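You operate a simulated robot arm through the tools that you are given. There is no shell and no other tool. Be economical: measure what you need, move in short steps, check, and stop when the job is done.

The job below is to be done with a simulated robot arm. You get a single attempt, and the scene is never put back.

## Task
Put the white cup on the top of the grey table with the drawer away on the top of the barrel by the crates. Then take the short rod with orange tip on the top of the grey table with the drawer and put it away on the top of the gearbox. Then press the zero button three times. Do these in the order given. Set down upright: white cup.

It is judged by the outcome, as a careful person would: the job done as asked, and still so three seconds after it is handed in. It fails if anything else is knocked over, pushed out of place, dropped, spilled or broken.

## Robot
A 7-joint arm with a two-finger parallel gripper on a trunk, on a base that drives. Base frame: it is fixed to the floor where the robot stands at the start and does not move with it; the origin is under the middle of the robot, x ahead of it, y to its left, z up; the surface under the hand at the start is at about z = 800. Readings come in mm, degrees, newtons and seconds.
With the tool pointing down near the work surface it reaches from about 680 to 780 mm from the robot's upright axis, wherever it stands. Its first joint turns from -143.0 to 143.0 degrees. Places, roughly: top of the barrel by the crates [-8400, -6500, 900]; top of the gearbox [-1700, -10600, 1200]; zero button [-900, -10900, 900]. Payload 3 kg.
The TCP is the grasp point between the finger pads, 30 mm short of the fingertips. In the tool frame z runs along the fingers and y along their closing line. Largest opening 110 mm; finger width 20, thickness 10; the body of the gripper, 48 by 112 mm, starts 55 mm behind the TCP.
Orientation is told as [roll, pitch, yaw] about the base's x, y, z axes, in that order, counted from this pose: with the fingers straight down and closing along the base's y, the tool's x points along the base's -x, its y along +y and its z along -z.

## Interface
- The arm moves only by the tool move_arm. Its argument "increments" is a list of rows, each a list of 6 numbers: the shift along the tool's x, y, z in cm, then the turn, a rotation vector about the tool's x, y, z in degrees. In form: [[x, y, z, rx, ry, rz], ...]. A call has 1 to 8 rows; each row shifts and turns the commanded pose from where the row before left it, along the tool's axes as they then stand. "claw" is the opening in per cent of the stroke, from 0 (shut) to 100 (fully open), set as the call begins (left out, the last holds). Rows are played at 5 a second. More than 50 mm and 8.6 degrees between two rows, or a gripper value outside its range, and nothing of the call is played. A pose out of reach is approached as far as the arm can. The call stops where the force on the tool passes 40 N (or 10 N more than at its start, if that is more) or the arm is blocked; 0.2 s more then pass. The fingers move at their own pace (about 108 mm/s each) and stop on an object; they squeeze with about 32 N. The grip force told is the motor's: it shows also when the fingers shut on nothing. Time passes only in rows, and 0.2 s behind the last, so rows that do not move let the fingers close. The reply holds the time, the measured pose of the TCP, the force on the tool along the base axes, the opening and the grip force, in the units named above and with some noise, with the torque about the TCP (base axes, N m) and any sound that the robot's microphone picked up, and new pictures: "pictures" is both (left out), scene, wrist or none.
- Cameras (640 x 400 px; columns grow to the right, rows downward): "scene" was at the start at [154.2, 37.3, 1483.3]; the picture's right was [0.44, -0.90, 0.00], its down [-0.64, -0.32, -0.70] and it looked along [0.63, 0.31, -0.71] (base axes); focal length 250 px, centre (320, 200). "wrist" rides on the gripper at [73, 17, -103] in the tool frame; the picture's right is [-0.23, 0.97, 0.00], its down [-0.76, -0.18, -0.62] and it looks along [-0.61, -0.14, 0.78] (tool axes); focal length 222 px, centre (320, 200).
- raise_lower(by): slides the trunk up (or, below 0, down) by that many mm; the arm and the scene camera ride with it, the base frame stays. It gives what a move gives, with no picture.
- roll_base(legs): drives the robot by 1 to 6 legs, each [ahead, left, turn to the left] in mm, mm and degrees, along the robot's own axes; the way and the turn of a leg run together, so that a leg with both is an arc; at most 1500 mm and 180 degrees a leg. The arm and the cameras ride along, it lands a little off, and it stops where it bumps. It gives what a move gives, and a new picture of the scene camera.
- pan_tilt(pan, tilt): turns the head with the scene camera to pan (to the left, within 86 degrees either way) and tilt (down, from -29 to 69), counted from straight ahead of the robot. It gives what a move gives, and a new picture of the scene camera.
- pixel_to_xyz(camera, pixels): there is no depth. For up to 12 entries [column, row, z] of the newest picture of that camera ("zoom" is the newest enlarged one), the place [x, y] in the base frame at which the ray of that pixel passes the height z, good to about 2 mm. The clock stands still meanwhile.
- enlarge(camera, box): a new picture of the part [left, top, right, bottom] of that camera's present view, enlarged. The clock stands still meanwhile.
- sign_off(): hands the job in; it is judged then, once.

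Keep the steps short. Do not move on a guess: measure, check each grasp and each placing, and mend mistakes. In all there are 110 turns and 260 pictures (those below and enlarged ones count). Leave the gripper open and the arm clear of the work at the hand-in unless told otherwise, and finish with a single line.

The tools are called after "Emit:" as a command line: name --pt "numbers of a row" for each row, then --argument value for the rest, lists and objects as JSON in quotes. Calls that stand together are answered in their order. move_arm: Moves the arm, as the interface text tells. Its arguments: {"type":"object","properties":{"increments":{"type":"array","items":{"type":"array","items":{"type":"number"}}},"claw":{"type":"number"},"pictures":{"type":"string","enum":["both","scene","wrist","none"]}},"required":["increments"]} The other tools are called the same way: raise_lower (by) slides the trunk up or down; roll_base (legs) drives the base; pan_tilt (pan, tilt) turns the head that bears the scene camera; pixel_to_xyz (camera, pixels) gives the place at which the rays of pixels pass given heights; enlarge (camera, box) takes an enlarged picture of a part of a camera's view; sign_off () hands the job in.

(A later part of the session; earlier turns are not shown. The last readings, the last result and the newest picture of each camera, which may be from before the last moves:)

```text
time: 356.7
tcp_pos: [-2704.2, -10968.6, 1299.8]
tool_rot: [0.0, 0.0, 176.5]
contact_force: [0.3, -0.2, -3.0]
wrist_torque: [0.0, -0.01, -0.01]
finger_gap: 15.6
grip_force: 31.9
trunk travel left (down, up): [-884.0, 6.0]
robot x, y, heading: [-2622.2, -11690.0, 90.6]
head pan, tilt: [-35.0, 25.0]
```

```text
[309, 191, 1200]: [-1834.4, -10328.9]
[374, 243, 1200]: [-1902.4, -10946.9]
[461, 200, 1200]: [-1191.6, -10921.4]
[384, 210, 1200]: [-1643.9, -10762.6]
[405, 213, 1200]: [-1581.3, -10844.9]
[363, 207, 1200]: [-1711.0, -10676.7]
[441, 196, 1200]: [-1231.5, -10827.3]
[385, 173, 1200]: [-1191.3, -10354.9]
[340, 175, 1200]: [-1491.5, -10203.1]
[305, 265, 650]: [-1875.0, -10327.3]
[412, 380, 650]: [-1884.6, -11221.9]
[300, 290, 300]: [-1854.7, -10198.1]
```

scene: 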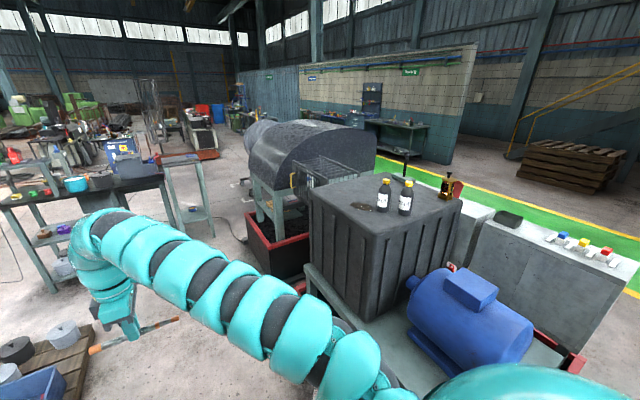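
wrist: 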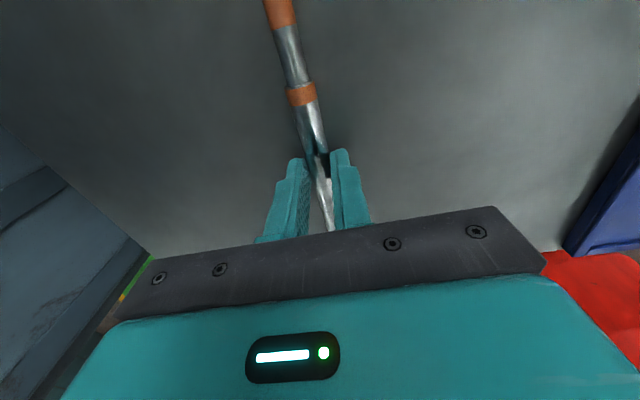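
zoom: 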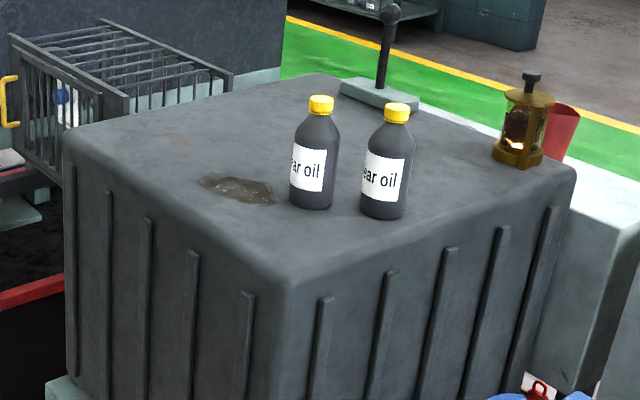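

Top surface spans x −1890…−1190, y −10940…−10320; oil puddle and bottles are in the SW part. Free spot: around (−1680, −10470). Checking the floor pallet near my standing place.

Emit:
pixel_to_xyz --camera "scene" --pixels '[[98, 345, 0], [85, 330, 100], [80, 385, 0], [60, 318, 0], [230, 235, 0], [205, 228, 0]]'

Emit:
move_arm --pt "0 0 -3 0 0 0" --pt "0 0 0 0 0 0" --pictures "none"

```text
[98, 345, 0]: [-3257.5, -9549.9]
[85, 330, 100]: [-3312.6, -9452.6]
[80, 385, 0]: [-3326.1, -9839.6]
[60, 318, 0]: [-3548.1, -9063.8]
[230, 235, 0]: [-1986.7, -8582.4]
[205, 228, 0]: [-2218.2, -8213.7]
```

```text
time: 357.3
tcp_pos: [-2704.3, -10967.7, 1330.4]
tool_rot: [0.0, 0.1, 176.5]
contact_force: [-0.3, 0.4, -2.4]
wrist_torque: [0.04, 0.02, -0.01]
finger_gap: 15.6
grip_force: 31.8
trunk travel left (down, up): [-884.0, 6.0]
robot x, y, heading: [-2626.2, -11686.0, 91.0]
head pan, tilt: [-35.0, 25.0]
```

Pallet is far enough (x < −3250). Driving north and then turning to face the gearbox.

Emit:
roll_base --legs '[[1130, -200, 0]]'

Emit:
roll_base --legs '[[0, 0, -91]]'

Emit:
pan_tilt --pan 0 --tilt 45

```text
time: 363.1
tcp_pos: [-2530.8, -9851.4, 1331.0]
tool_rot: [0.1, 0.1, 177.1]
contact_force: [-0.5, 0.6, -3.0]
wrist_torque: [-0.02, 0.0, 0.0]
finger_gap: 15.5
grip_force: 32.0
trunk travel left (down, up): [-884.0, 6.0]
robot x, y, heading: [-2441.0, -10569.7, 91.5]
head pan, tilt: [-35.0, 25.0]
```

scene: 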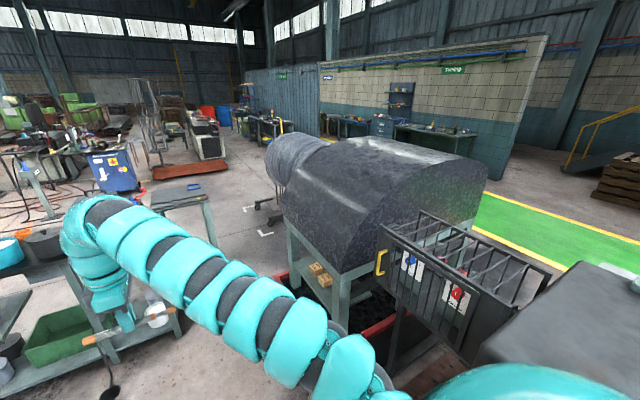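

```text
time: 367.4
tcp_pos: [-1717.6, -10501.8, 1331.4]
tool_rot: [0.1, 0.2, 85.3]
contact_force: [0.1, -0.4, -3.2]
wrist_torque: [0.04, 0.01, 0.04]
finger_gap: 15.4
grip_force: 32.2
trunk travel left (down, up): [-884.0, 6.0]
robot x, y, heading: [-2441.1, -10569.8, -0.3]
head pan, tilt: [-35.0, 25.0]
```

scene: 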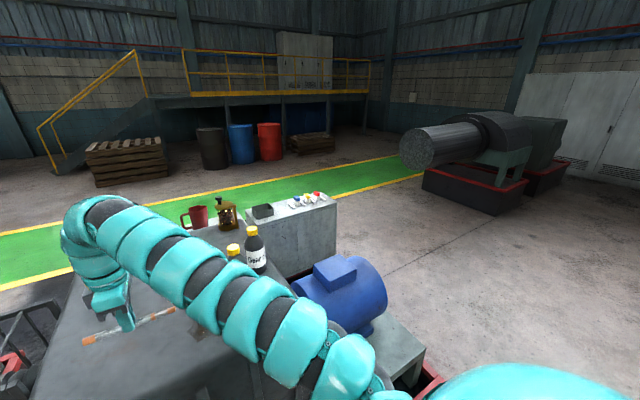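

```text
time: 368.4
tcp_pos: [-1718.1, -10502.3, 1331.5]
tool_rot: [0.1, 0.1, 85.3]
contact_force: [0.2, 0.2, -2.7]
wrist_torque: [0.03, 0.02, 0.01]
finger_gap: 15.5
grip_force: 32.1
trunk travel left (down, up): [-884.0, 6.0]
robot x, y, heading: [-2436.7, -10568.8, -0.7]
head pan, tilt: [0.0, 45.0]
```

scene: 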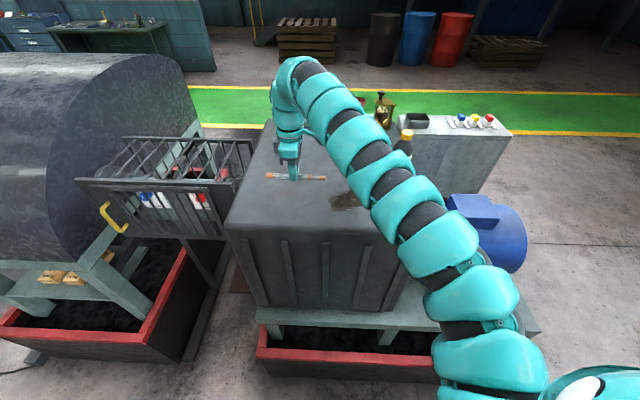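

Hand over the gearbox top. Enlarging to check the landing area.

Emit:
enlarge --camera "scene" --box '[220, 90, 444, 230]'

Emit:
pixel_to_xyz --camera "scene" --pixels '[[228, 226, 1200], [385, 230, 1200], [350, 200, 1200], [332, 200, 1200], [405, 152, 1200], [270, 120, 1200], [255, 160, 1200]]'

Emit:
enlarge --camera "wrist" --box '[0, 0, 640, 400]'

```text
2.86 times, centred on (332, 160) of scene
```

zoom: 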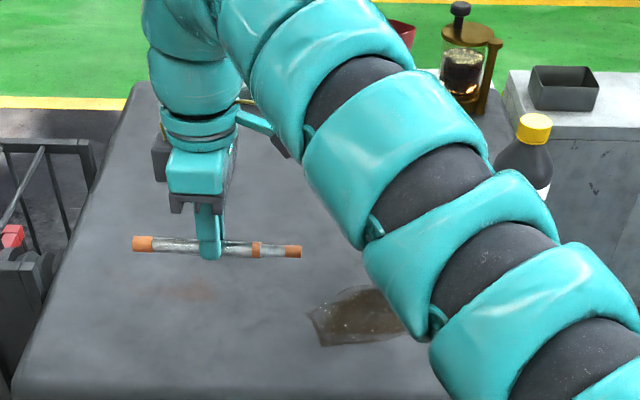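

```text
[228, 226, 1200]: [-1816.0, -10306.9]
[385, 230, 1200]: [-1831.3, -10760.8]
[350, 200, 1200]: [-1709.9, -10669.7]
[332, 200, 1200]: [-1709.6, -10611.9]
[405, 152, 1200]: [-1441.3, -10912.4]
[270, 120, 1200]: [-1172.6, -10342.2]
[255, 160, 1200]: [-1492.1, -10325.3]
```

```text
1.00 times, centred on (320, 200) of wrist (not enlarged: the box is as wide or as high as the picture)
```

zoom: 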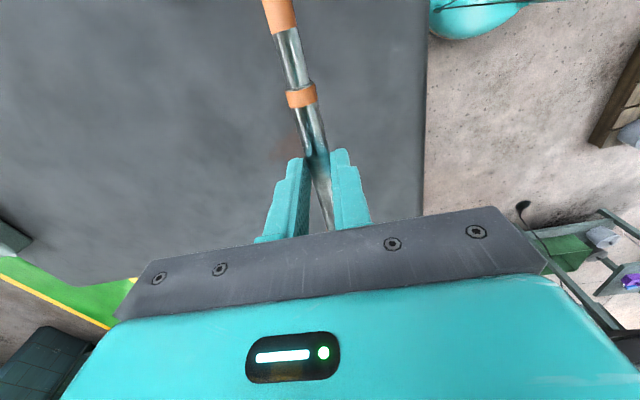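

The puddle is within 20 mm of the rod's right end. Shifting base 50 mm left and 50 mm ahead, then lowering 65 mm.

Emit:
roll_base --legs '[[50, 52, 0]]'

Emit:
raise_lower --by -70

Emit:
enlarge --camera "scene" --box '[200, 80, 424, 220]'

```text
time: 369.4
tcp_pos: [-1666.2, -10449.6, 1327.9]
tool_rot: [0.1, 0.0, 85.2]
contact_force: [-0.1, 0.8, -2.8]
wrist_torque: [-0.02, -0.01, 0.0]
finger_gap: 15.5
grip_force: 31.8
trunk travel left (down, up): [-884.0, 6.0]
robot x, y, heading: [-2389.6, -10517.1, -0.5]
head pan, tilt: [0.0, 45.0]
```

scene: 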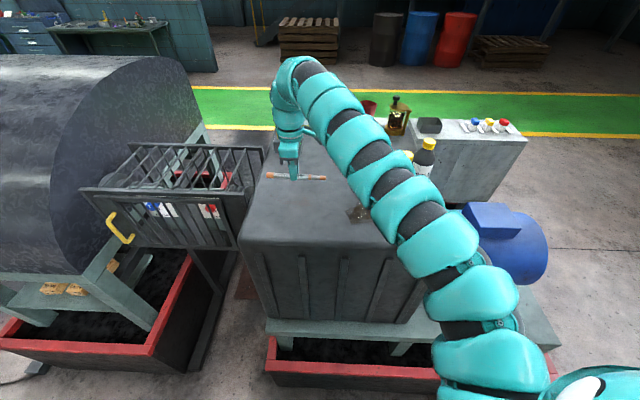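

```text
time: 370.5
tcp_pos: [-1666.9, -10450.0, 1260.5]
tool_rot: [0.0, 0.1, 85.1]
contact_force: [0.2, -0.2, -2.6]
wrist_torque: [0.03, -0.02, 0.02]
finger_gap: 15.3
grip_force: 31.9
trunk travel left (down, up): [-814.0, 76.0]
robot x, y, heading: [-2391.6, -10518.3, -0.6]
head pan, tilt: [0.0, 45.0]
```

```text
2.86 times, centred on (312, 150) of scene
```

zoom: 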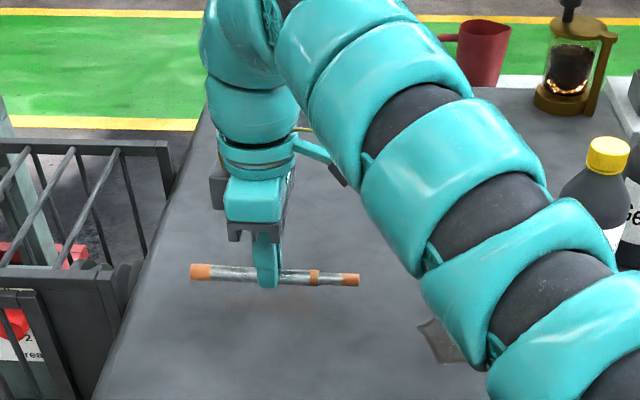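

Rod hovers ~25 mm above the top, clear of puddle and cage. Lowering in small steps.

Emit:
move_arm --pt "0 0 1 0 0 0" --pt "0 0 0.5 0 0 0" --pt "0 0 0 0 0 0" --pictures "none"

Emit:
move_arm --pt "0 0 0.2 0 0 0" --pt "0 0 0.2 0 0 0" --pictures "none"

Emit:
move_arm --pt "0 0 0.2 0 0 0" --pt "0 0 0.2 0 0 0" --pictures "none"

Emit:
enlarge --camera "scene" --box '[250, 140, 346, 200]'

```text
time: 371.3
tcp_pos: [-1668.0, -10451.2, 1246.8]
tool_rot: [0.1, 0.0, 85.2]
contact_force: [0.0, -0.6, -3.4]
wrist_torque: [0.06, 0.02, -0.04]
finger_gap: 15.6
grip_force: 31.8
trunk travel left (down, up): [-814.0, 76.0]
robot x, y, heading: [-2389.1, -10518.1, -0.6]
head pan, tilt: [0.0, 45.0]
```

```text
time: 371.9
tcp_pos: [-1668.1, -10450.8, 1241.3]
tool_rot: [0.0, 0.0, 85.2]
contact_force: [0.3, 0.5, -3.0]
wrist_torque: [0.06, -0.02, 0.02]
finger_gap: 15.7
grip_force: 32.1
trunk travel left (down, up): [-814.0, 76.0]
robot x, y, heading: [-2390.7, -10520.2, -0.6]
head pan, tilt: [0.0, 45.0]
```

```text
time: 372.5
tcp_pos: [-1666.5, -10451.8, 1236.9]
tool_rot: [0.1, 0.0, 85.2]
contact_force: [-0.4, -0.3, -2.5]
wrist_torque: [0.02, -0.02, 0.01]
finger_gap: 15.3
grip_force: 31.9
trunk travel left (down, up): [-814.0, 76.0]
robot x, y, heading: [-2389.0, -10518.3, -0.4]
head pan, tilt: [0.0, 45.0]
```

```text
6.67 times, centred on (298, 170) of scene
```

zoom: 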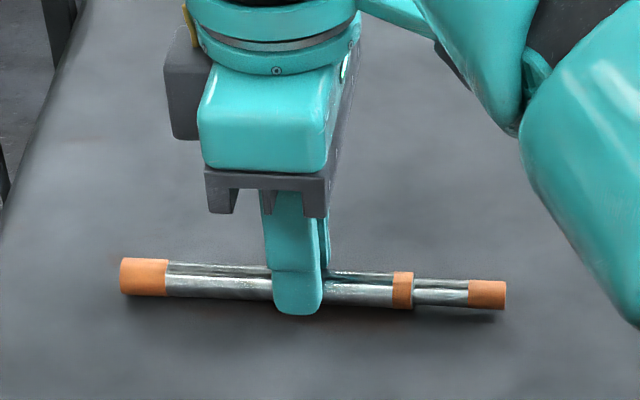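

Very near (shadows meet). A few more 2 mm steps.

Emit:
move_arm --pt "0 0 0.2 0 0 0" --pt "0 0 0 0 0 0" --pictures "none"

Emit:
move_arm --pt "0 0 0.2 0 0 0" --pt "0 0 0 0 0 0" --pictures "none"

Emit:
move_arm --pt "0 0 0.2 0 0 0" --pt "0 0 0 0 0 0" --pictures "none"

Emit:
enlarge --camera "scene" --box '[250, 140, 346, 200]'

```text
time: 373.1
tcp_pos: [-1667.8, -10450.9, 1235.8]
tool_rot: [0.0, 0.1, 85.2]
contact_force: [1.5, -1.4, 3.0]
wrist_torque: [-0.34, -0.02, 0.07]
finger_gap: 15.6
grip_force: 32.3
trunk travel left (down, up): [-814.0, 76.0]
robot x, y, heading: [-2390.0, -10518.2, -0.7]
head pan, tilt: [0.0, 45.0]
```

```text
time: 373.7
tcp_pos: [-1667.4, -10450.6, 1235.5]
tool_rot: [-0.4, 0.0, 85.0]
contact_force: [8.3, -0.1, 24.8]
wrist_torque: [-0.33, -0.23, 0.09]
finger_gap: 15.8
grip_force: 31.9
trunk travel left (down, up): [-814.0, 76.0]
robot x, y, heading: [-2389.6, -10515.7, -0.7]
head pan, tilt: [0.0, 45.0]
```

```text
time: 374.3
tcp_pos: [-1667.3, -10450.8, 1233.5]
tool_rot: [-0.1, 0.0, 85.3]
contact_force: [6.0, -1.7, 26.4]
wrist_torque: [-0.02, -0.21, -0.03]
finger_gap: 15.7
grip_force: 31.9
trunk travel left (down, up): [-814.0, 76.0]
robot x, y, heading: [-2388.8, -10516.9, -0.6]
head pan, tilt: [0.0, 45.0]
```

```text
6.67 times, centred on (298, 170) of scene
```

zoom: 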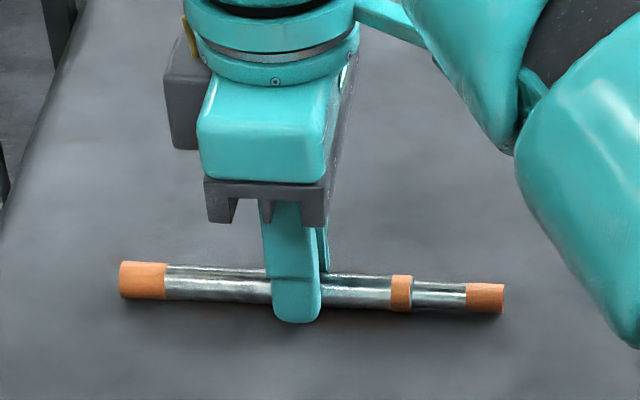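

The rod rests on the gearbox (26 N). Easing 3 mm and opening.

Emit:
move_arm --pt "0 0 -0.3 0 0 0" --pt "0 0 0 0 0 0" --pictures "none"

Emit:
move_arm --pt "0 0 0 0 0 0" --pt "0 0 0 0 0 0" --pt "0 0 0 0 0 0" --claw 60 --pictures "none"

Emit:
raise_lower --by 80

Emit:
enlarge --camera "scene" --box '[220, 120, 412, 240]'

```text
time: 374.9
tcp_pos: [-1668.0, -10450.1, 1233.1]
tool_rot: [0.3, 0.2, 85.3]
contact_force: [-0.7, 0.8, -2.7]
wrist_torque: [0.02, 0.0, 0.0]
finger_gap: 15.6
grip_force: 31.6
trunk travel left (down, up): [-814.0, 76.0]
robot x, y, heading: [-2387.1, -10517.4, -0.6]
head pan, tilt: [0.0, 45.0]
```

```text
time: 375.7
tcp_pos: [-1668.1, -10452.4, 1235.1]
tool_rot: [0.1, 0.1, 85.1]
contact_force: [0.5, 0.4, -0.9]
wrist_torque: [-0.01, 0.02, 0.02]
finger_gap: 66.0
grip_force: 0.0
trunk travel left (down, up): [-814.0, 76.0]
robot x, y, heading: [-2393.2, -10521.5, -0.2]
head pan, tilt: [0.0, 45.0]
```

```text
time: 376.9
tcp_pos: [-1666.9, -10450.9, 1310.5]
tool_rot: [0.1, 0.0, 85.1]
contact_force: [0.3, -0.7, -0.4]
wrist_torque: [0.0, 0.01, -0.02]
finger_gap: 65.8
grip_force: 0.1
out of reach, approached as far as the arm can: row 1
trunk travel left (down, up): [-890.0, 0.0]
robot x, y, heading: [-2386.3, -10516.0, -0.3]
head pan, tilt: [0.0, 45.0]
```

```text
3.33 times, centred on (316, 180) of scene
```

zoom: 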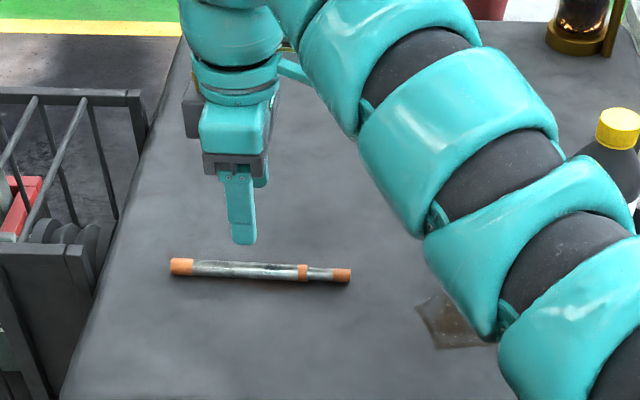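

The rod lies still on the gearbox top. Backing away west, then retracing south and east to the panel side.

Emit:
roll_base --legs '[[-400, 0, 0], [0, -1400, 0]]'

Emit:
enlarge --camera "scene" --box '[0, 0, 640, 400]'

```text
time: 386.0
tcp_pos: [-2091.0, -11878.2, 1312.0]
tool_rot: [0.1, 0.1, 83.5]
contact_force: [-0.3, -0.4, 0.1]
wrist_torque: [0.02, -0.01, 0.02]
finger_gap: 66.1
grip_force: 0.1
trunk travel left (down, up): [-890.0, 0.0]
robot x, y, heading: [-2816.6, -11923.4, -2.1]
head pan, tilt: [0.0, 45.0]
```

scene: 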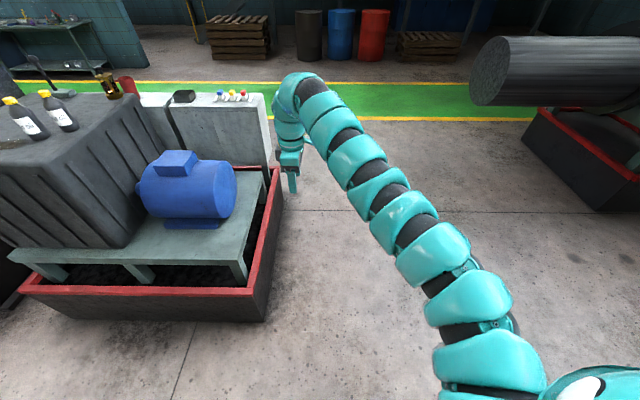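

```text
1.00 times, centred on (320, 200) of scene (not enlarged: the box is as wide or as high as the picture)
```

zoom: 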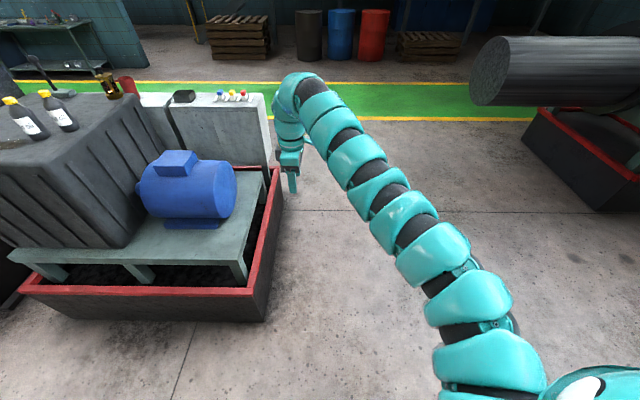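

Continuing: strafe south 720 mm, then 3 m east.

Emit:
roll_base --legs '[[0, 0, 2], [0, -700, 0], [1500, 0, 0], [1500, 0, 0]]'

Emit:
roll_base --legs '[[0, 0, 180]]'

```text
time: 404.1
tcp_pos: [843.9, -12673.9, 1310.3]
tool_rot: [0.1, 0.1, 84.7]
contact_force: [0.7, 0.5, -1.1]
wrist_torque: [-0.01, -0.02, 0.0]
finger_gap: 66.0
grip_force: 0.1
trunk travel left (down, up): [-890.0, 0.0]
robot x, y, heading: [121.4, -12739.0, -1.3]
head pan, tilt: [0.0, 45.0]
```

scene: 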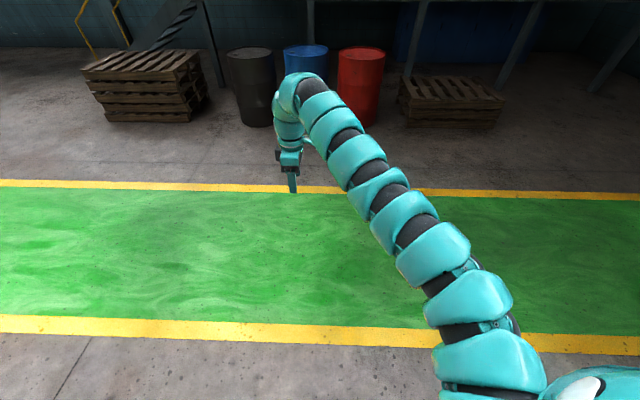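

```text
time: 411.5
tcp_pos: [-603.1, -12692.1, 1311.0]
tool_rot: [0.1, 0.1, -103.3]
contact_force: [0.0, 0.7, -0.2]
wrist_torque: [0.0, -0.02, -0.05]
finger_gap: 66.0
grip_force: 0.0
trunk travel left (down, up): [-890.0, 0.0]
robot x, y, heading: [121.6, -12731.8, 171.2]
head pan, tilt: [0.0, 45.0]
```

scene: 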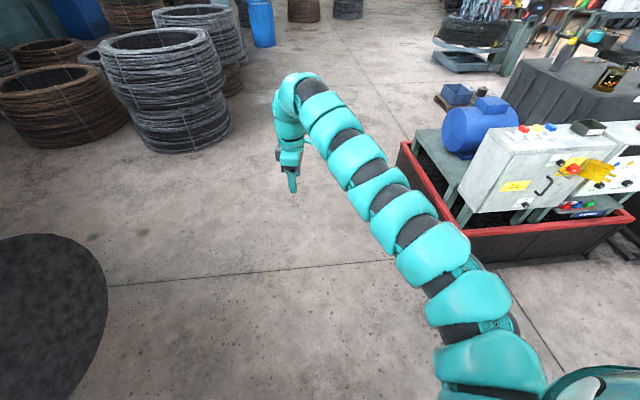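

Turn to 180° and strafe north to y ≈ −11000 to face the panel.

Emit:
roll_base --legs '[[-150, 0, 9], [0, -1450, 0], [0, -250, 0]]'

Emit:
pan_tilt --pan 0 --tilt 35

```text
time: 421.2
tcp_pos: [-441.4, -11088.4, 1310.5]
tool_rot: [0.1, 0.0, -94.5]
contact_force: [-0.5, -0.4, 0.2]
wrist_torque: [-0.02, 0.03, -0.01]
finger_gap: 65.8
grip_force: 0.1
trunk travel left (down, up): [-890.0, 0.0]
robot x, y, heading: [283.1, -11021.2, 180.0]
head pan, tilt: [0.0, 45.0]
```

scene: 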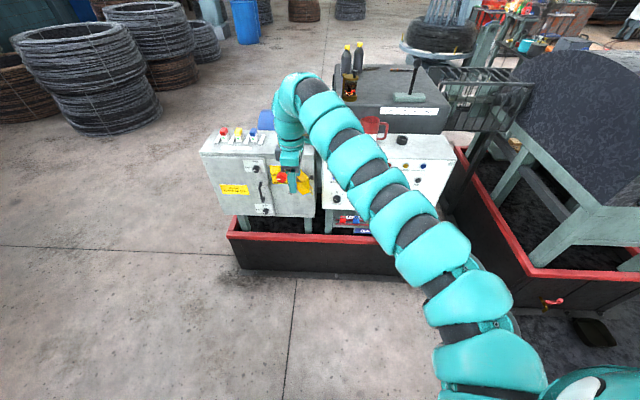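

```text
time: 422.0
tcp_pos: [-439.2, -11088.4, 1309.9]
tool_rot: [0.0, 0.1, -94.5]
contact_force: [-0.2, -0.1, 0.0]
wrist_torque: [0.01, -0.02, -0.01]
finger_gap: 66.0
grip_force: 0.1
trunk travel left (down, up): [-890.0, 0.0]
robot x, y, heading: [281.0, -11015.8, 179.6]
head pan, tilt: [0.0, 35.0]
```

scene: 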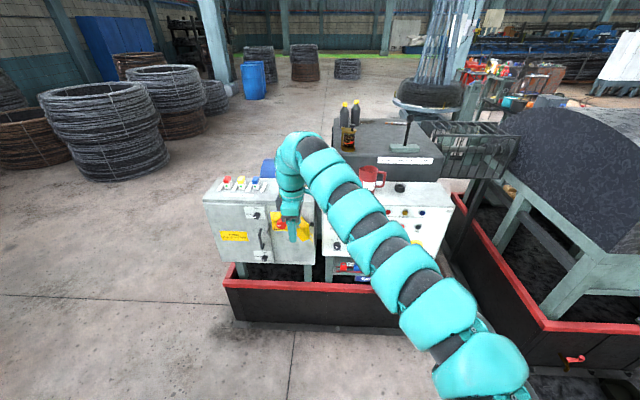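

I need the fingers to point at the panel. Closing the gripper and tilting the hand up about the tool's x (fingers forward), here in free air.

Emit:
move_arm --pt "0 0 0 8.5 0 0" --pt "0 0 0 8.5 0 0" --pt "0 0 0 8.5 0 0" --pt "0 0 0 8.5 0 0" --pt "0 0 0 8.5 0 0" --claw 0 --pictures "none"

Emit:
move_arm --pt "0 0 0 8.5 0 0" --pt "0 0 0 8.5 0 0" --pt "0 0 0 8.5 0 0" --pt "0 0 0 8.5 0 0" --pt "0 0 0 8.5 0 0" --pt "0 0 0 5 0 0" --pt "0 0 0 0 0 0"

```text
time: 423.2
tcp_pos: [-440.1, -11089.8, 1310.2]
tool_rot: [-42.6, 0.1, -94.5]
contact_force: [-0.3, -0.9, 0.8]
wrist_torque: [0.01, 0.0, -0.05]
finger_gap: 0.0
grip_force: 32.0
trunk travel left (down, up): [-890.0, 0.0]
robot x, y, heading: [280.8, -11016.7, 179.8]
head pan, tilt: [0.0, 35.0]
```

```text
time: 424.8
tcp_pos: [-439.6, -11087.4, 1312.4]
tool_rot: [-90.0, 0.1, -94.5]
contact_force: [0.2, -0.2, 0.0]
wrist_torque: [-0.01, 0.04, -0.01]
finger_gap: 0.0
grip_force: 31.9
trunk travel left (down, up): [-890.0, 0.0]
robot x, y, heading: [283.2, -11016.9, 179.8]
head pan, tilt: [0.0, 35.0]
```

scene: 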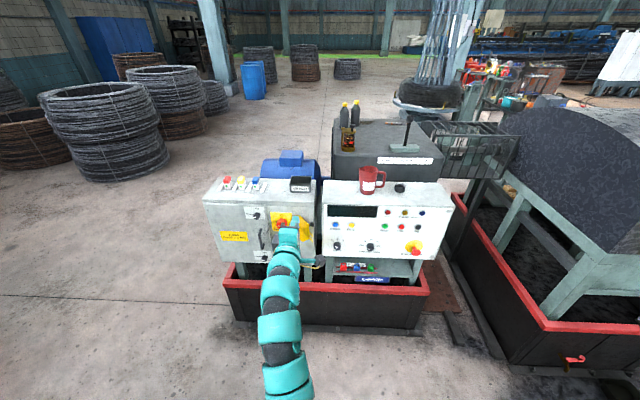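
wrist: 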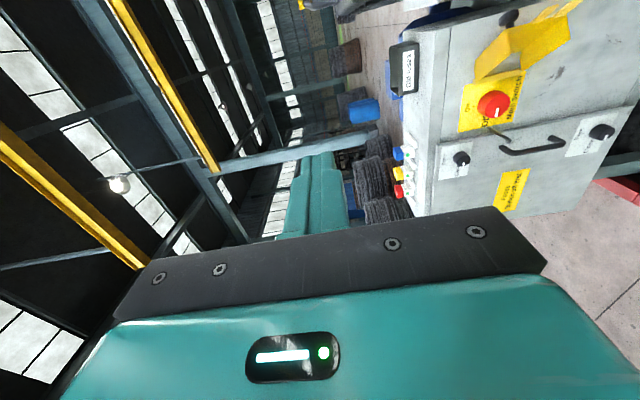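

The hand is horizontal, and the panel is clear in view. Enlarging to find the Zero button.

Emit:
enlarge --camera "scene" --box '[310, 175, 470, 275]'

Emit:
pixel_to_xyz --camera "scene" --pixels '[[350, 225, 950], [350, 225, 1000], [350, 225, 1050], [322, 182, 1150], [450, 185, 1150]]'

```text
4.00 times, centred on (390, 225) of scene
```

zoom: 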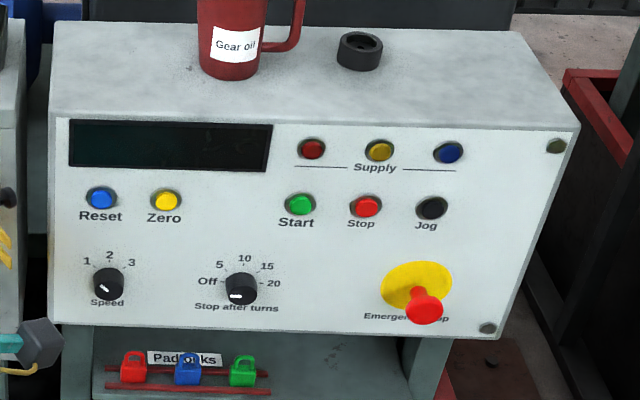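

```text
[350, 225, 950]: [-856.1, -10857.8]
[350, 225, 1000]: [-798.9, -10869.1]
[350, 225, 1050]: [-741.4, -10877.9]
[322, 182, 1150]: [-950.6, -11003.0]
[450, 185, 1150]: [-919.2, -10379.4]
```

Zero (yellow) is at scene pixel (351.5, 225). To get its depth I lower the trunk 270 mm and sight it again.

Emit:
pixel_to_xyz --camera "zoom" --pixels '[[166, 200, 900], [166, 200, 1000], [53, 117, 1000], [575, 131, 1000], [50, 320, 900], [500, 338, 900]]'

Emit:
raise_lower --by -270

Emit:
pan_tilt --pan -5 --tilt 25

```text
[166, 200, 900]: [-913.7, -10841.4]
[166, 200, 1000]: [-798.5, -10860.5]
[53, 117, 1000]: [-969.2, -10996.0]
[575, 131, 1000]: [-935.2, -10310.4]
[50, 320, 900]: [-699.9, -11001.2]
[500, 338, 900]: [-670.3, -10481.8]
```

```text
time: 427.5
tcp_pos: [-439.6, -11088.8, 1041.5]
tool_rot: [-90.0, 0.1, -94.5]
contact_force: [0.8, 0.0, -0.2]
wrist_torque: [-0.02, 0.03, -0.02]
finger_gap: 0.0
grip_force: 32.3
trunk travel left (down, up): [-620.0, 270.0]
robot x, y, heading: [282.8, -11015.1, 179.9]
head pan, tilt: [0.0, 35.0]
```

```text
time: 428.2
tcp_pos: [-439.4, -11088.6, 1041.1]
tool_rot: [-90.0, 0.1, -94.5]
contact_force: [0.1, 0.5, -0.4]
wrist_torque: [0.0, 0.02, 0.02]
finger_gap: 0.1
grip_force: 31.7
trunk travel left (down, up): [-620.0, 270.0]
robot x, y, heading: [282.8, -11017.1, 179.8]
head pan, tilt: [-5.0, 25.0]
```

scene: 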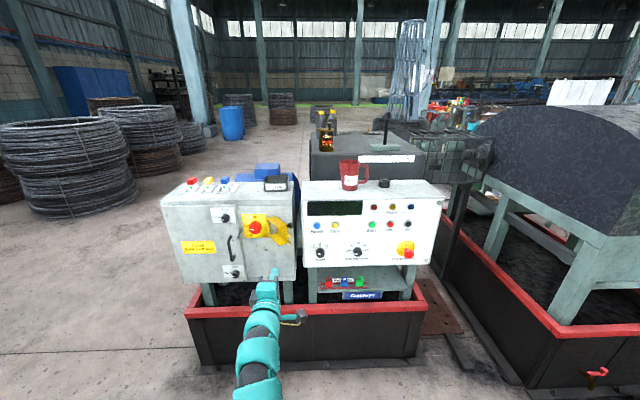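

Emit:
enlarge --camera "scene" --box '[294, 170, 454, 270]'

```text
4.00 times, centred on (374, 220) of scene
```

zoom: 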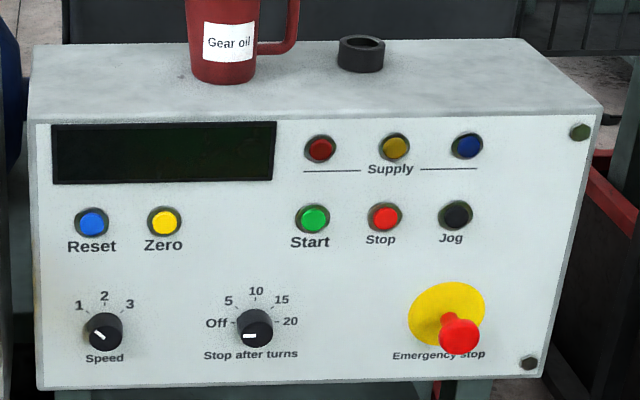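

Emit:
pixel_to_xyz --camera "zoom" --pixels '[[164, 222, 900], [164, 222, 950], [164, 222, 1000], [41, 123, 1000], [590, 118, 1000], [38, 385, 900], [92, 222, 950], [105, 332, 900]]'

```text
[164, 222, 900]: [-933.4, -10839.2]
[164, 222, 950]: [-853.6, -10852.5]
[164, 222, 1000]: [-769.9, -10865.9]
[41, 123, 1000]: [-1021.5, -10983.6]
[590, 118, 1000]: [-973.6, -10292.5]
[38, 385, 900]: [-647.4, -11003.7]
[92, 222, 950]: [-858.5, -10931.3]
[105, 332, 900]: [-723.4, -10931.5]
```

Two sightings give the Zero button at about (−866, −10850, 941). Lowering to its height and driving so the tip stops ~100 mm short.

Emit:
raise_lower --by -100

Emit:
roll_base --legs '[[0, -232, 0], [290, 0, 0]]'

Emit:
enlarge --camera "scene" --box '[230, 170, 450, 310]'

Emit:
enlarge --camera "wrist" --box '[0, 0, 640, 400]'

```text
time: 429.6
tcp_pos: [-439.4, -11088.9, 941.1]
tool_rot: [-90.0, 0.1, -94.5]
contact_force: [-0.8, -0.8, -0.2]
wrist_torque: [0.0, -0.03, -0.02]
finger_gap: 0.1
grip_force: 31.8
trunk travel left (down, up): [-520.0, 370.0]
robot x, y, heading: [281.4, -11021.0, 179.6]
head pan, tilt: [-5.0, 25.0]
```

```text
time: 432.9
tcp_pos: [-723.7, -10857.1, 941.1]
tool_rot: [-89.9, 0.2, -94.6]
contact_force: [-0.1, -0.3, -0.8]
wrist_torque: [0.01, -0.03, 0.0]
finger_gap: 0.2
grip_force: 32.1
trunk travel left (down, up): [-520.0, 370.0]
robot x, y, heading: [-1.9, -10786.0, 179.7]
head pan, tilt: [-5.0, 25.0]
```

scene: 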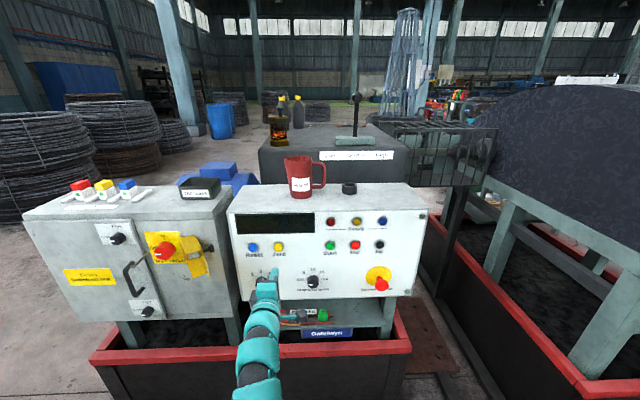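

```text
2.86 times, centred on (340, 240) of scene
```

zoom: 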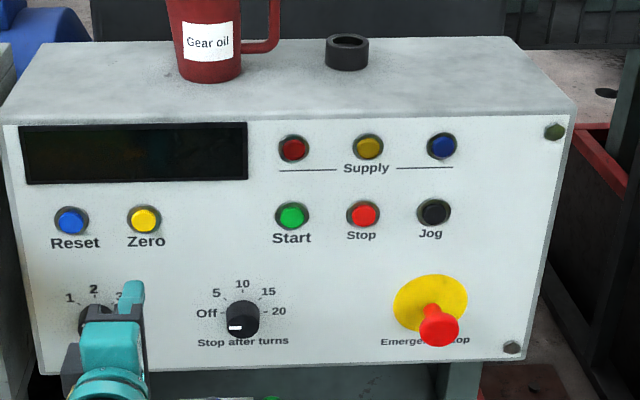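

```text
1.00 times, centred on (320, 200) of wrist (not enlarged: the box is as wide or as high as the picture)
```

zoom: 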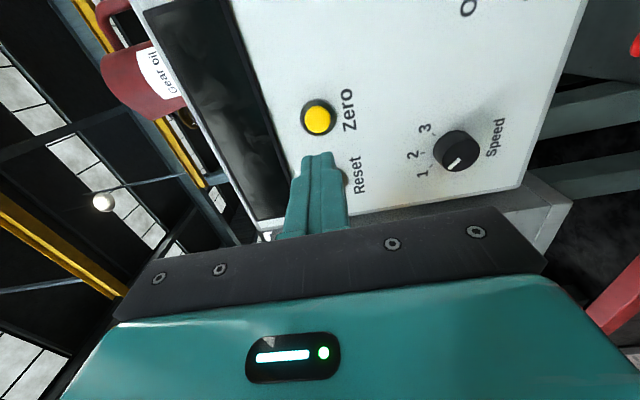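

Now nearer: sighting Zero again at zoom (144,220) with the scene camera and from the wrist view (318,118).

Emit:
enlarge --camera "scene" --box '[230, 210, 326, 270]'

Emit:
pixel_to_xyz --camera "scene" --pixels '[[280.4, 246.4, 930], [280.4, 246.4, 940], [280.4, 246.4, 950]]'

Emit:
move_arm --pt "0 0 0 0 0 0" --pictures "wrist"

Emit:
pixel_to_xyz --camera "wrist" --pixels '[[318, 118, 930], [318, 118, 940], [318, 118, 950], [318, 118, 960]]'

```text
6.67 times, centred on (278, 240) of scene
```

zoom: 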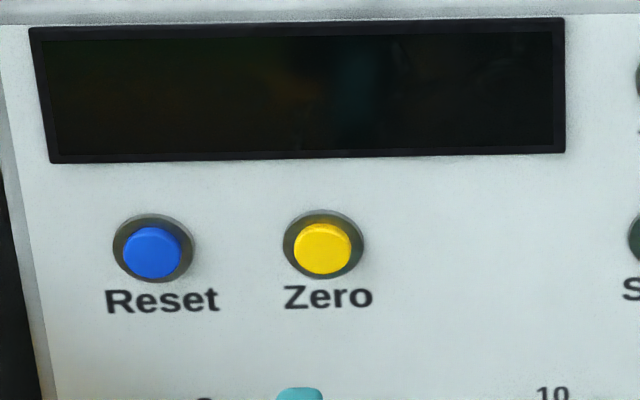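

```text
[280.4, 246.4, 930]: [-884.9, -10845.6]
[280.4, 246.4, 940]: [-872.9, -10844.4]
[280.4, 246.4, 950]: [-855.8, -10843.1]
```

```text
time: 433.3
tcp_pos: [-724.0, -10854.6, 941.5]
tool_rot: [-89.9, 0.2, -94.6]
contact_force: [0.5, 0.4, -0.4]
wrist_torque: [0.04, -0.01, 0.02]
finger_gap: 0.0
grip_force: 31.5
trunk travel left (down, up): [-520.0, 370.0]
robot x, y, heading: [-4.5, -10785.7, 179.8]
head pan, tilt: [-5.0, 25.0]
```

wrist: 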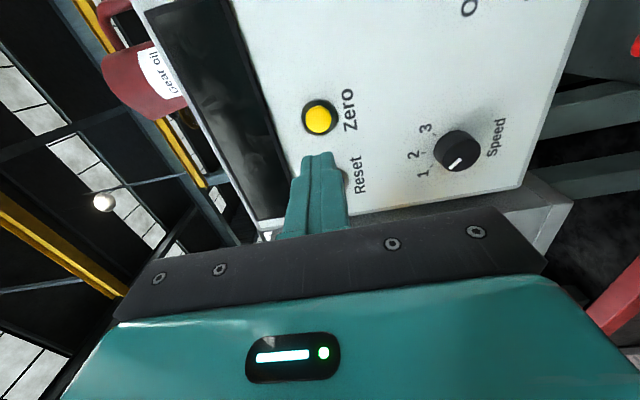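

```text
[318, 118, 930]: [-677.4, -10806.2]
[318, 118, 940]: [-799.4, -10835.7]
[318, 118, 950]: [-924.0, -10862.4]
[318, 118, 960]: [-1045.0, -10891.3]
```

Zero is at about (−866, −10850, 943). Adjusting 5 mm south and 2 mm up, and advancing 85 mm.

Emit:
move_arm --pt "-0.5 -0.2 0 0 0 0" --pt "0 0 3 0 0 0" --pt "0 0 3 0 0 0" --pt "0 0 2.5 0 0 0" --pt "0 0 0 0 0 0"

Emit:
enlarge --camera "wrist" --box '[220, 60, 420, 240]'

Emit:
enlarge --camera "scene" --box '[230, 210, 326, 270]'

```text
time: 434.5
tcp_pos: [-809.5, -10854.2, 941.1]
tool_rot: [-89.9, 0.0, -94.4]
contact_force: [0.3, -0.2, 0.4]
wrist_torque: [0.03, 0.0, -0.04]
finger_gap: 0.0
grip_force: 32.4
trunk travel left (down, up): [-520.0, 370.0]
robot x, y, heading: [-3.8, -10790.2, 179.8]
head pan, tilt: [-5.0, 25.0]
```

scene: 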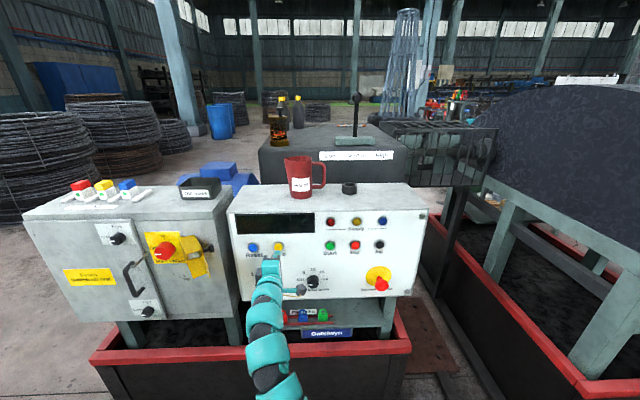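
wrist: 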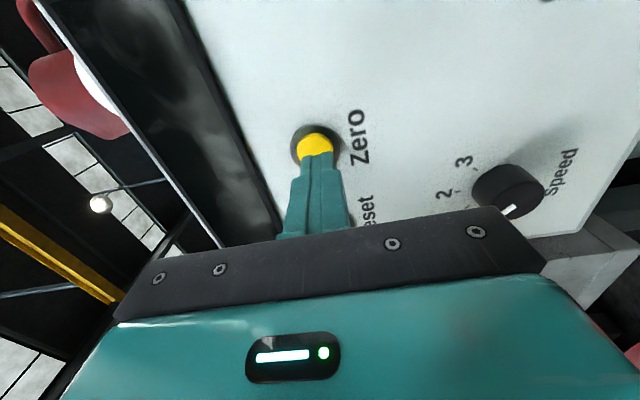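

```text
2.22 times, centred on (320, 150) of wrist
```

zoom: 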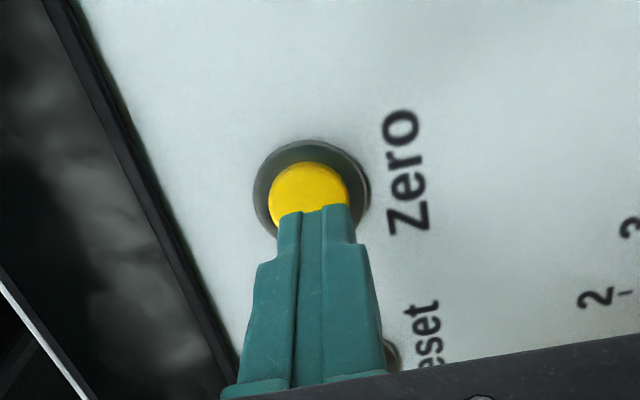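

```text
6.67 times, centred on (278, 240) of scene
```

zoom: 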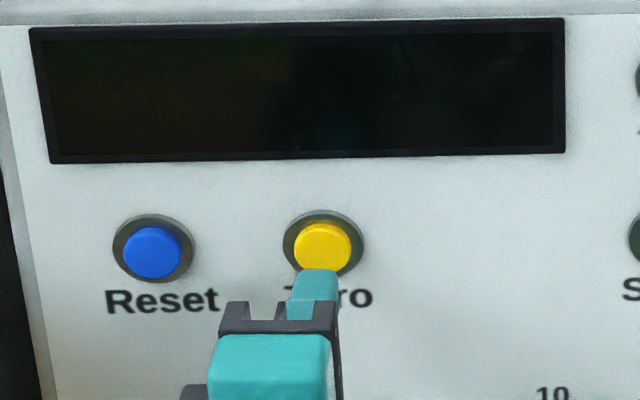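

Tip is right in front of the button (~25 mm). Raise 2 mm and advance in small steps, watching force and sound.

Emit:
move_arm --pt "0 -0.2 0 0 0 0" --pt "0 0 1 0 0 0" --pt "0 0 0.5 0 0 0" --pt "0 0 0 0 0 0" --pictures "wrist"

Emit:
enlarge --camera "scene" --box '[230, 210, 326, 270]'

```text
time: 435.5
tcp_pos: [-823.5, -10853.8, 944.4]
tool_rot: [-90.1, 0.0, -94.6]
contact_force: [-0.2, 0.6, -0.3]
wrist_torque: [-0.02, -0.05, 0.01]
finger_gap: 0.0
grip_force: 32.3
trunk travel left (down, up): [-520.0, 370.0]
robot x, y, heading: [-2.9, -10790.3, 179.6]
head pan, tilt: [-5.0, 25.0]
```

wrist: 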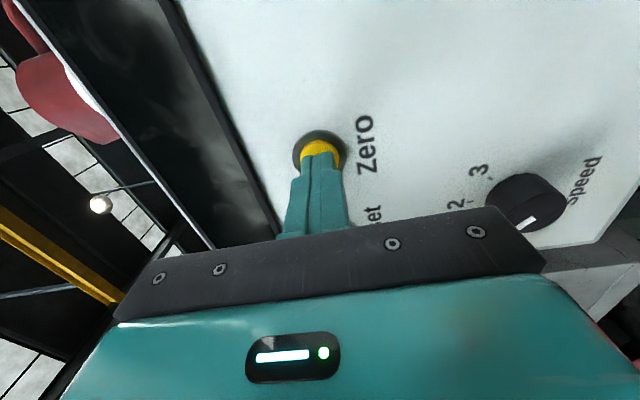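

```text
6.67 times, centred on (278, 240) of scene
```

zoom: 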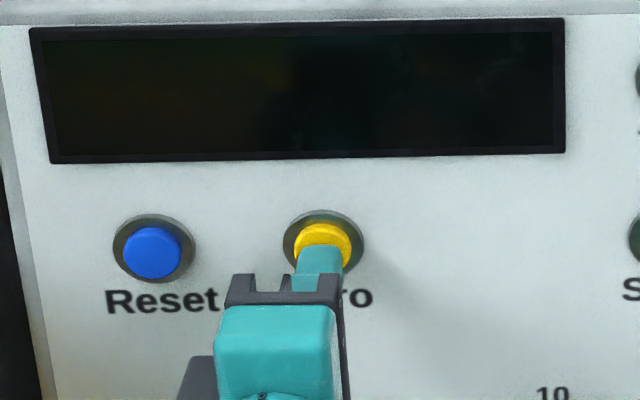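

Well aligned. Advancing in 4 mm steps.

Emit:
move_arm --pt "0 0 0.4 0 0 0" --pt "0 0 0 0 0 0" --pictures "none"

Emit:
move_arm --pt "0 0 0.3 0 0 0" --pt "0 0 0 0 0 0" --pictures "none"

Emit:
move_arm --pt "0 0 0.3 0 0 0" --pt "0 0 0 0 0 0" --pictures "none"

```text
time: 436.1
tcp_pos: [-827.5, -10853.4, 945.5]
tool_rot: [-90.1, 0.1, -94.6]
contact_force: [0.0, 0.0, -1.1]
wrist_torque: [-0.03, -0.01, 0.02]
finger_gap: 0.1
grip_force: 31.7
trunk travel left (down, up): [-520.0, 370.0]
robot x, y, heading: [-2.5, -10790.6, 179.8]
head pan, tilt: [-5.0, 25.0]
```

```text
time: 436.7
tcp_pos: [-829.7, -10853.2, 946.2]
tool_rot: [-89.9, 0.0, -94.6]
contact_force: [1.7, -0.8, -1.6]
wrist_torque: [-0.06, -0.05, 0.02]
finger_gap: 0.1
grip_force: 32.0
trunk travel left (down, up): [-520.0, 370.0]
robot x, y, heading: [-4.6, -10789.0, 179.5]
head pan, tilt: [-5.0, 25.0]
heard: click
```

```text
time: 437.3
tcp_pos: [-831.7, -10853.4, 944.8]
tool_rot: [-90.0, 0.0, -94.6]
contact_force: [5.9, -1.4, -1.3]
wrist_torque: [-0.04, -0.01, 0.1]
finger_gap: 0.2
grip_force: 31.8
trunk travel left (down, up): [-520.0, 370.0]
robot x, y, heading: [-2.8, -10786.6, 179.8]
head pan, tilt: [-5.0, 25.0]
```

A click: first press registered. Retracting 15 mm to release, and viewing the display.

Emit:
move_arm --pt "0 0 -0.8 0 0 0" --pt "0 0 -0.7 0 0 0" --pt "0 0 0 0 0 0" --pictures "none"

Emit:
enlarge --camera "scene" --box '[230, 210, 326, 270]'

```text
time: 438.1
tcp_pos: [-817.9, -10853.4, 945.2]
tool_rot: [-89.9, 0.0, -94.6]
contact_force: [0.1, -0.2, 0.2]
wrist_torque: [0.01, 0.04, -0.04]
finger_gap: 0.0
grip_force: 31.4
trunk travel left (down, up): [-520.0, 370.0]
robot x, y, heading: [-1.3, -10788.6, 179.6]
head pan, tilt: [-5.0, 25.0]
```

```text
6.67 times, centred on (278, 240) of scene
```

zoom: 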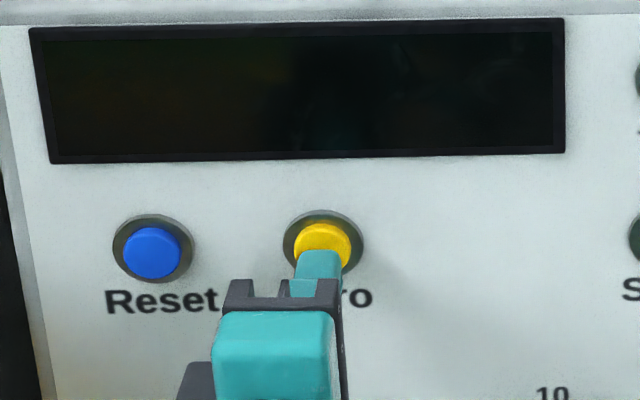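

The button has sprung back. Second press: same 15 mm stroke, hold, then release.

Emit:
move_arm --pt "0 0 0.6 0 0 0" --pt "0 0 0.6 0 0 0" --pt "0 0 0.3 0 0 0" --pt "0 0 0 0 0 0" --pictures "none"

Emit:
move_arm --pt "0 0 -0.8 0 0 0" --pt "0 0 -0.7 0 0 0" --pt "0 0 0 0 0 0" --pt "0 0 0 0 0 0" --pictures "none"

```text
time: 439.1
tcp_pos: [-833.6, -10853.8, 945.8]
tool_rot: [-89.9, 0.1, -94.6]
contact_force: [12.3, 0.7, -1.5]
wrist_torque: [0.0, -0.07, 0.03]
finger_gap: 0.1
grip_force: 32.0
trunk travel left (down, up): [-520.0, 370.0]
robot x, y, heading: [-4.9, -10781.0, 179.6]
head pan, tilt: [-5.0, 25.0]
heard: click
```

```text
time: 440.1
tcp_pos: [-819.0, -10854.4, 945.0]
tool_rot: [-90.1, 0.1, -94.6]
contact_force: [0.8, 0.9, 0.4]
wrist_torque: [-0.02, -0.01, -0.05]
finger_gap: 0.0
grip_force: 31.9
trunk travel left (down, up): [-520.0, 370.0]
robot x, y, heading: [-0.1, -10786.4, 179.8]
head pan, tilt: [-5.0, 25.0]
```

Second click heard, released. Third press the same way.

Emit:
move_arm --pt "0 0 0.6 0 0 0" --pt "0 0 0.6 0 0 0" --pt "0 0 0.3 0 0 0" --pt "0 0 0 0 0 0" --pictures "none"

Emit:
move_arm --pt "0 0 -1 0 0 0" --pt "0 0 -3 0 0 0" --pt "0 0 -4 0 0 0" --pt "0 0 -4 0 0 0" --pt "0 0 0 0 0 0" --pictures "scene"

```text
time: 441.1
tcp_pos: [-834.1, -10853.2, 946.3]
tool_rot: [-89.9, 0.1, -94.7]
contact_force: [14.2, 1.6, -6.2]
wrist_torque: [0.01, -0.19, 0.01]
finger_gap: 0.0
grip_force: 32.3
trunk travel left (down, up): [-520.0, 370.0]
robot x, y, heading: [-1.2, -10785.3, 179.9]
head pan, tilt: [-5.0, 25.0]
heard: click
```

```text
time: 442.3
tcp_pos: [-715.5, -10864.8, 944.4]
tool_rot: [-90.0, 0.1, -94.7]
contact_force: [0.3, 0.3, -0.3]
wrist_torque: [0.0, 0.0, 0.01]
finger_gap: 0.0
grip_force: 32.2
trunk travel left (down, up): [-520.0, 370.0]
robot x, y, heading: [-1.0, -10783.2, 179.7]
head pan, tilt: [-5.0, 25.0]
```

scene: 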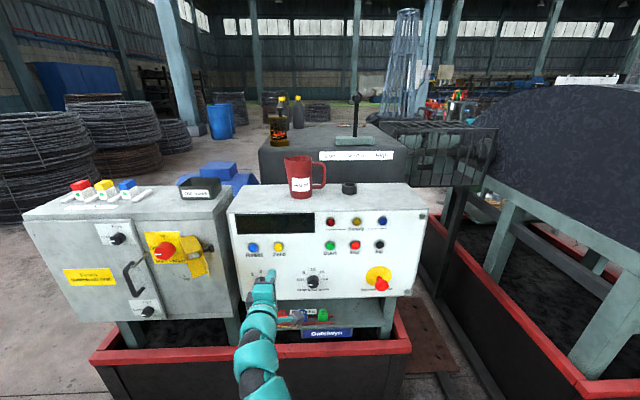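

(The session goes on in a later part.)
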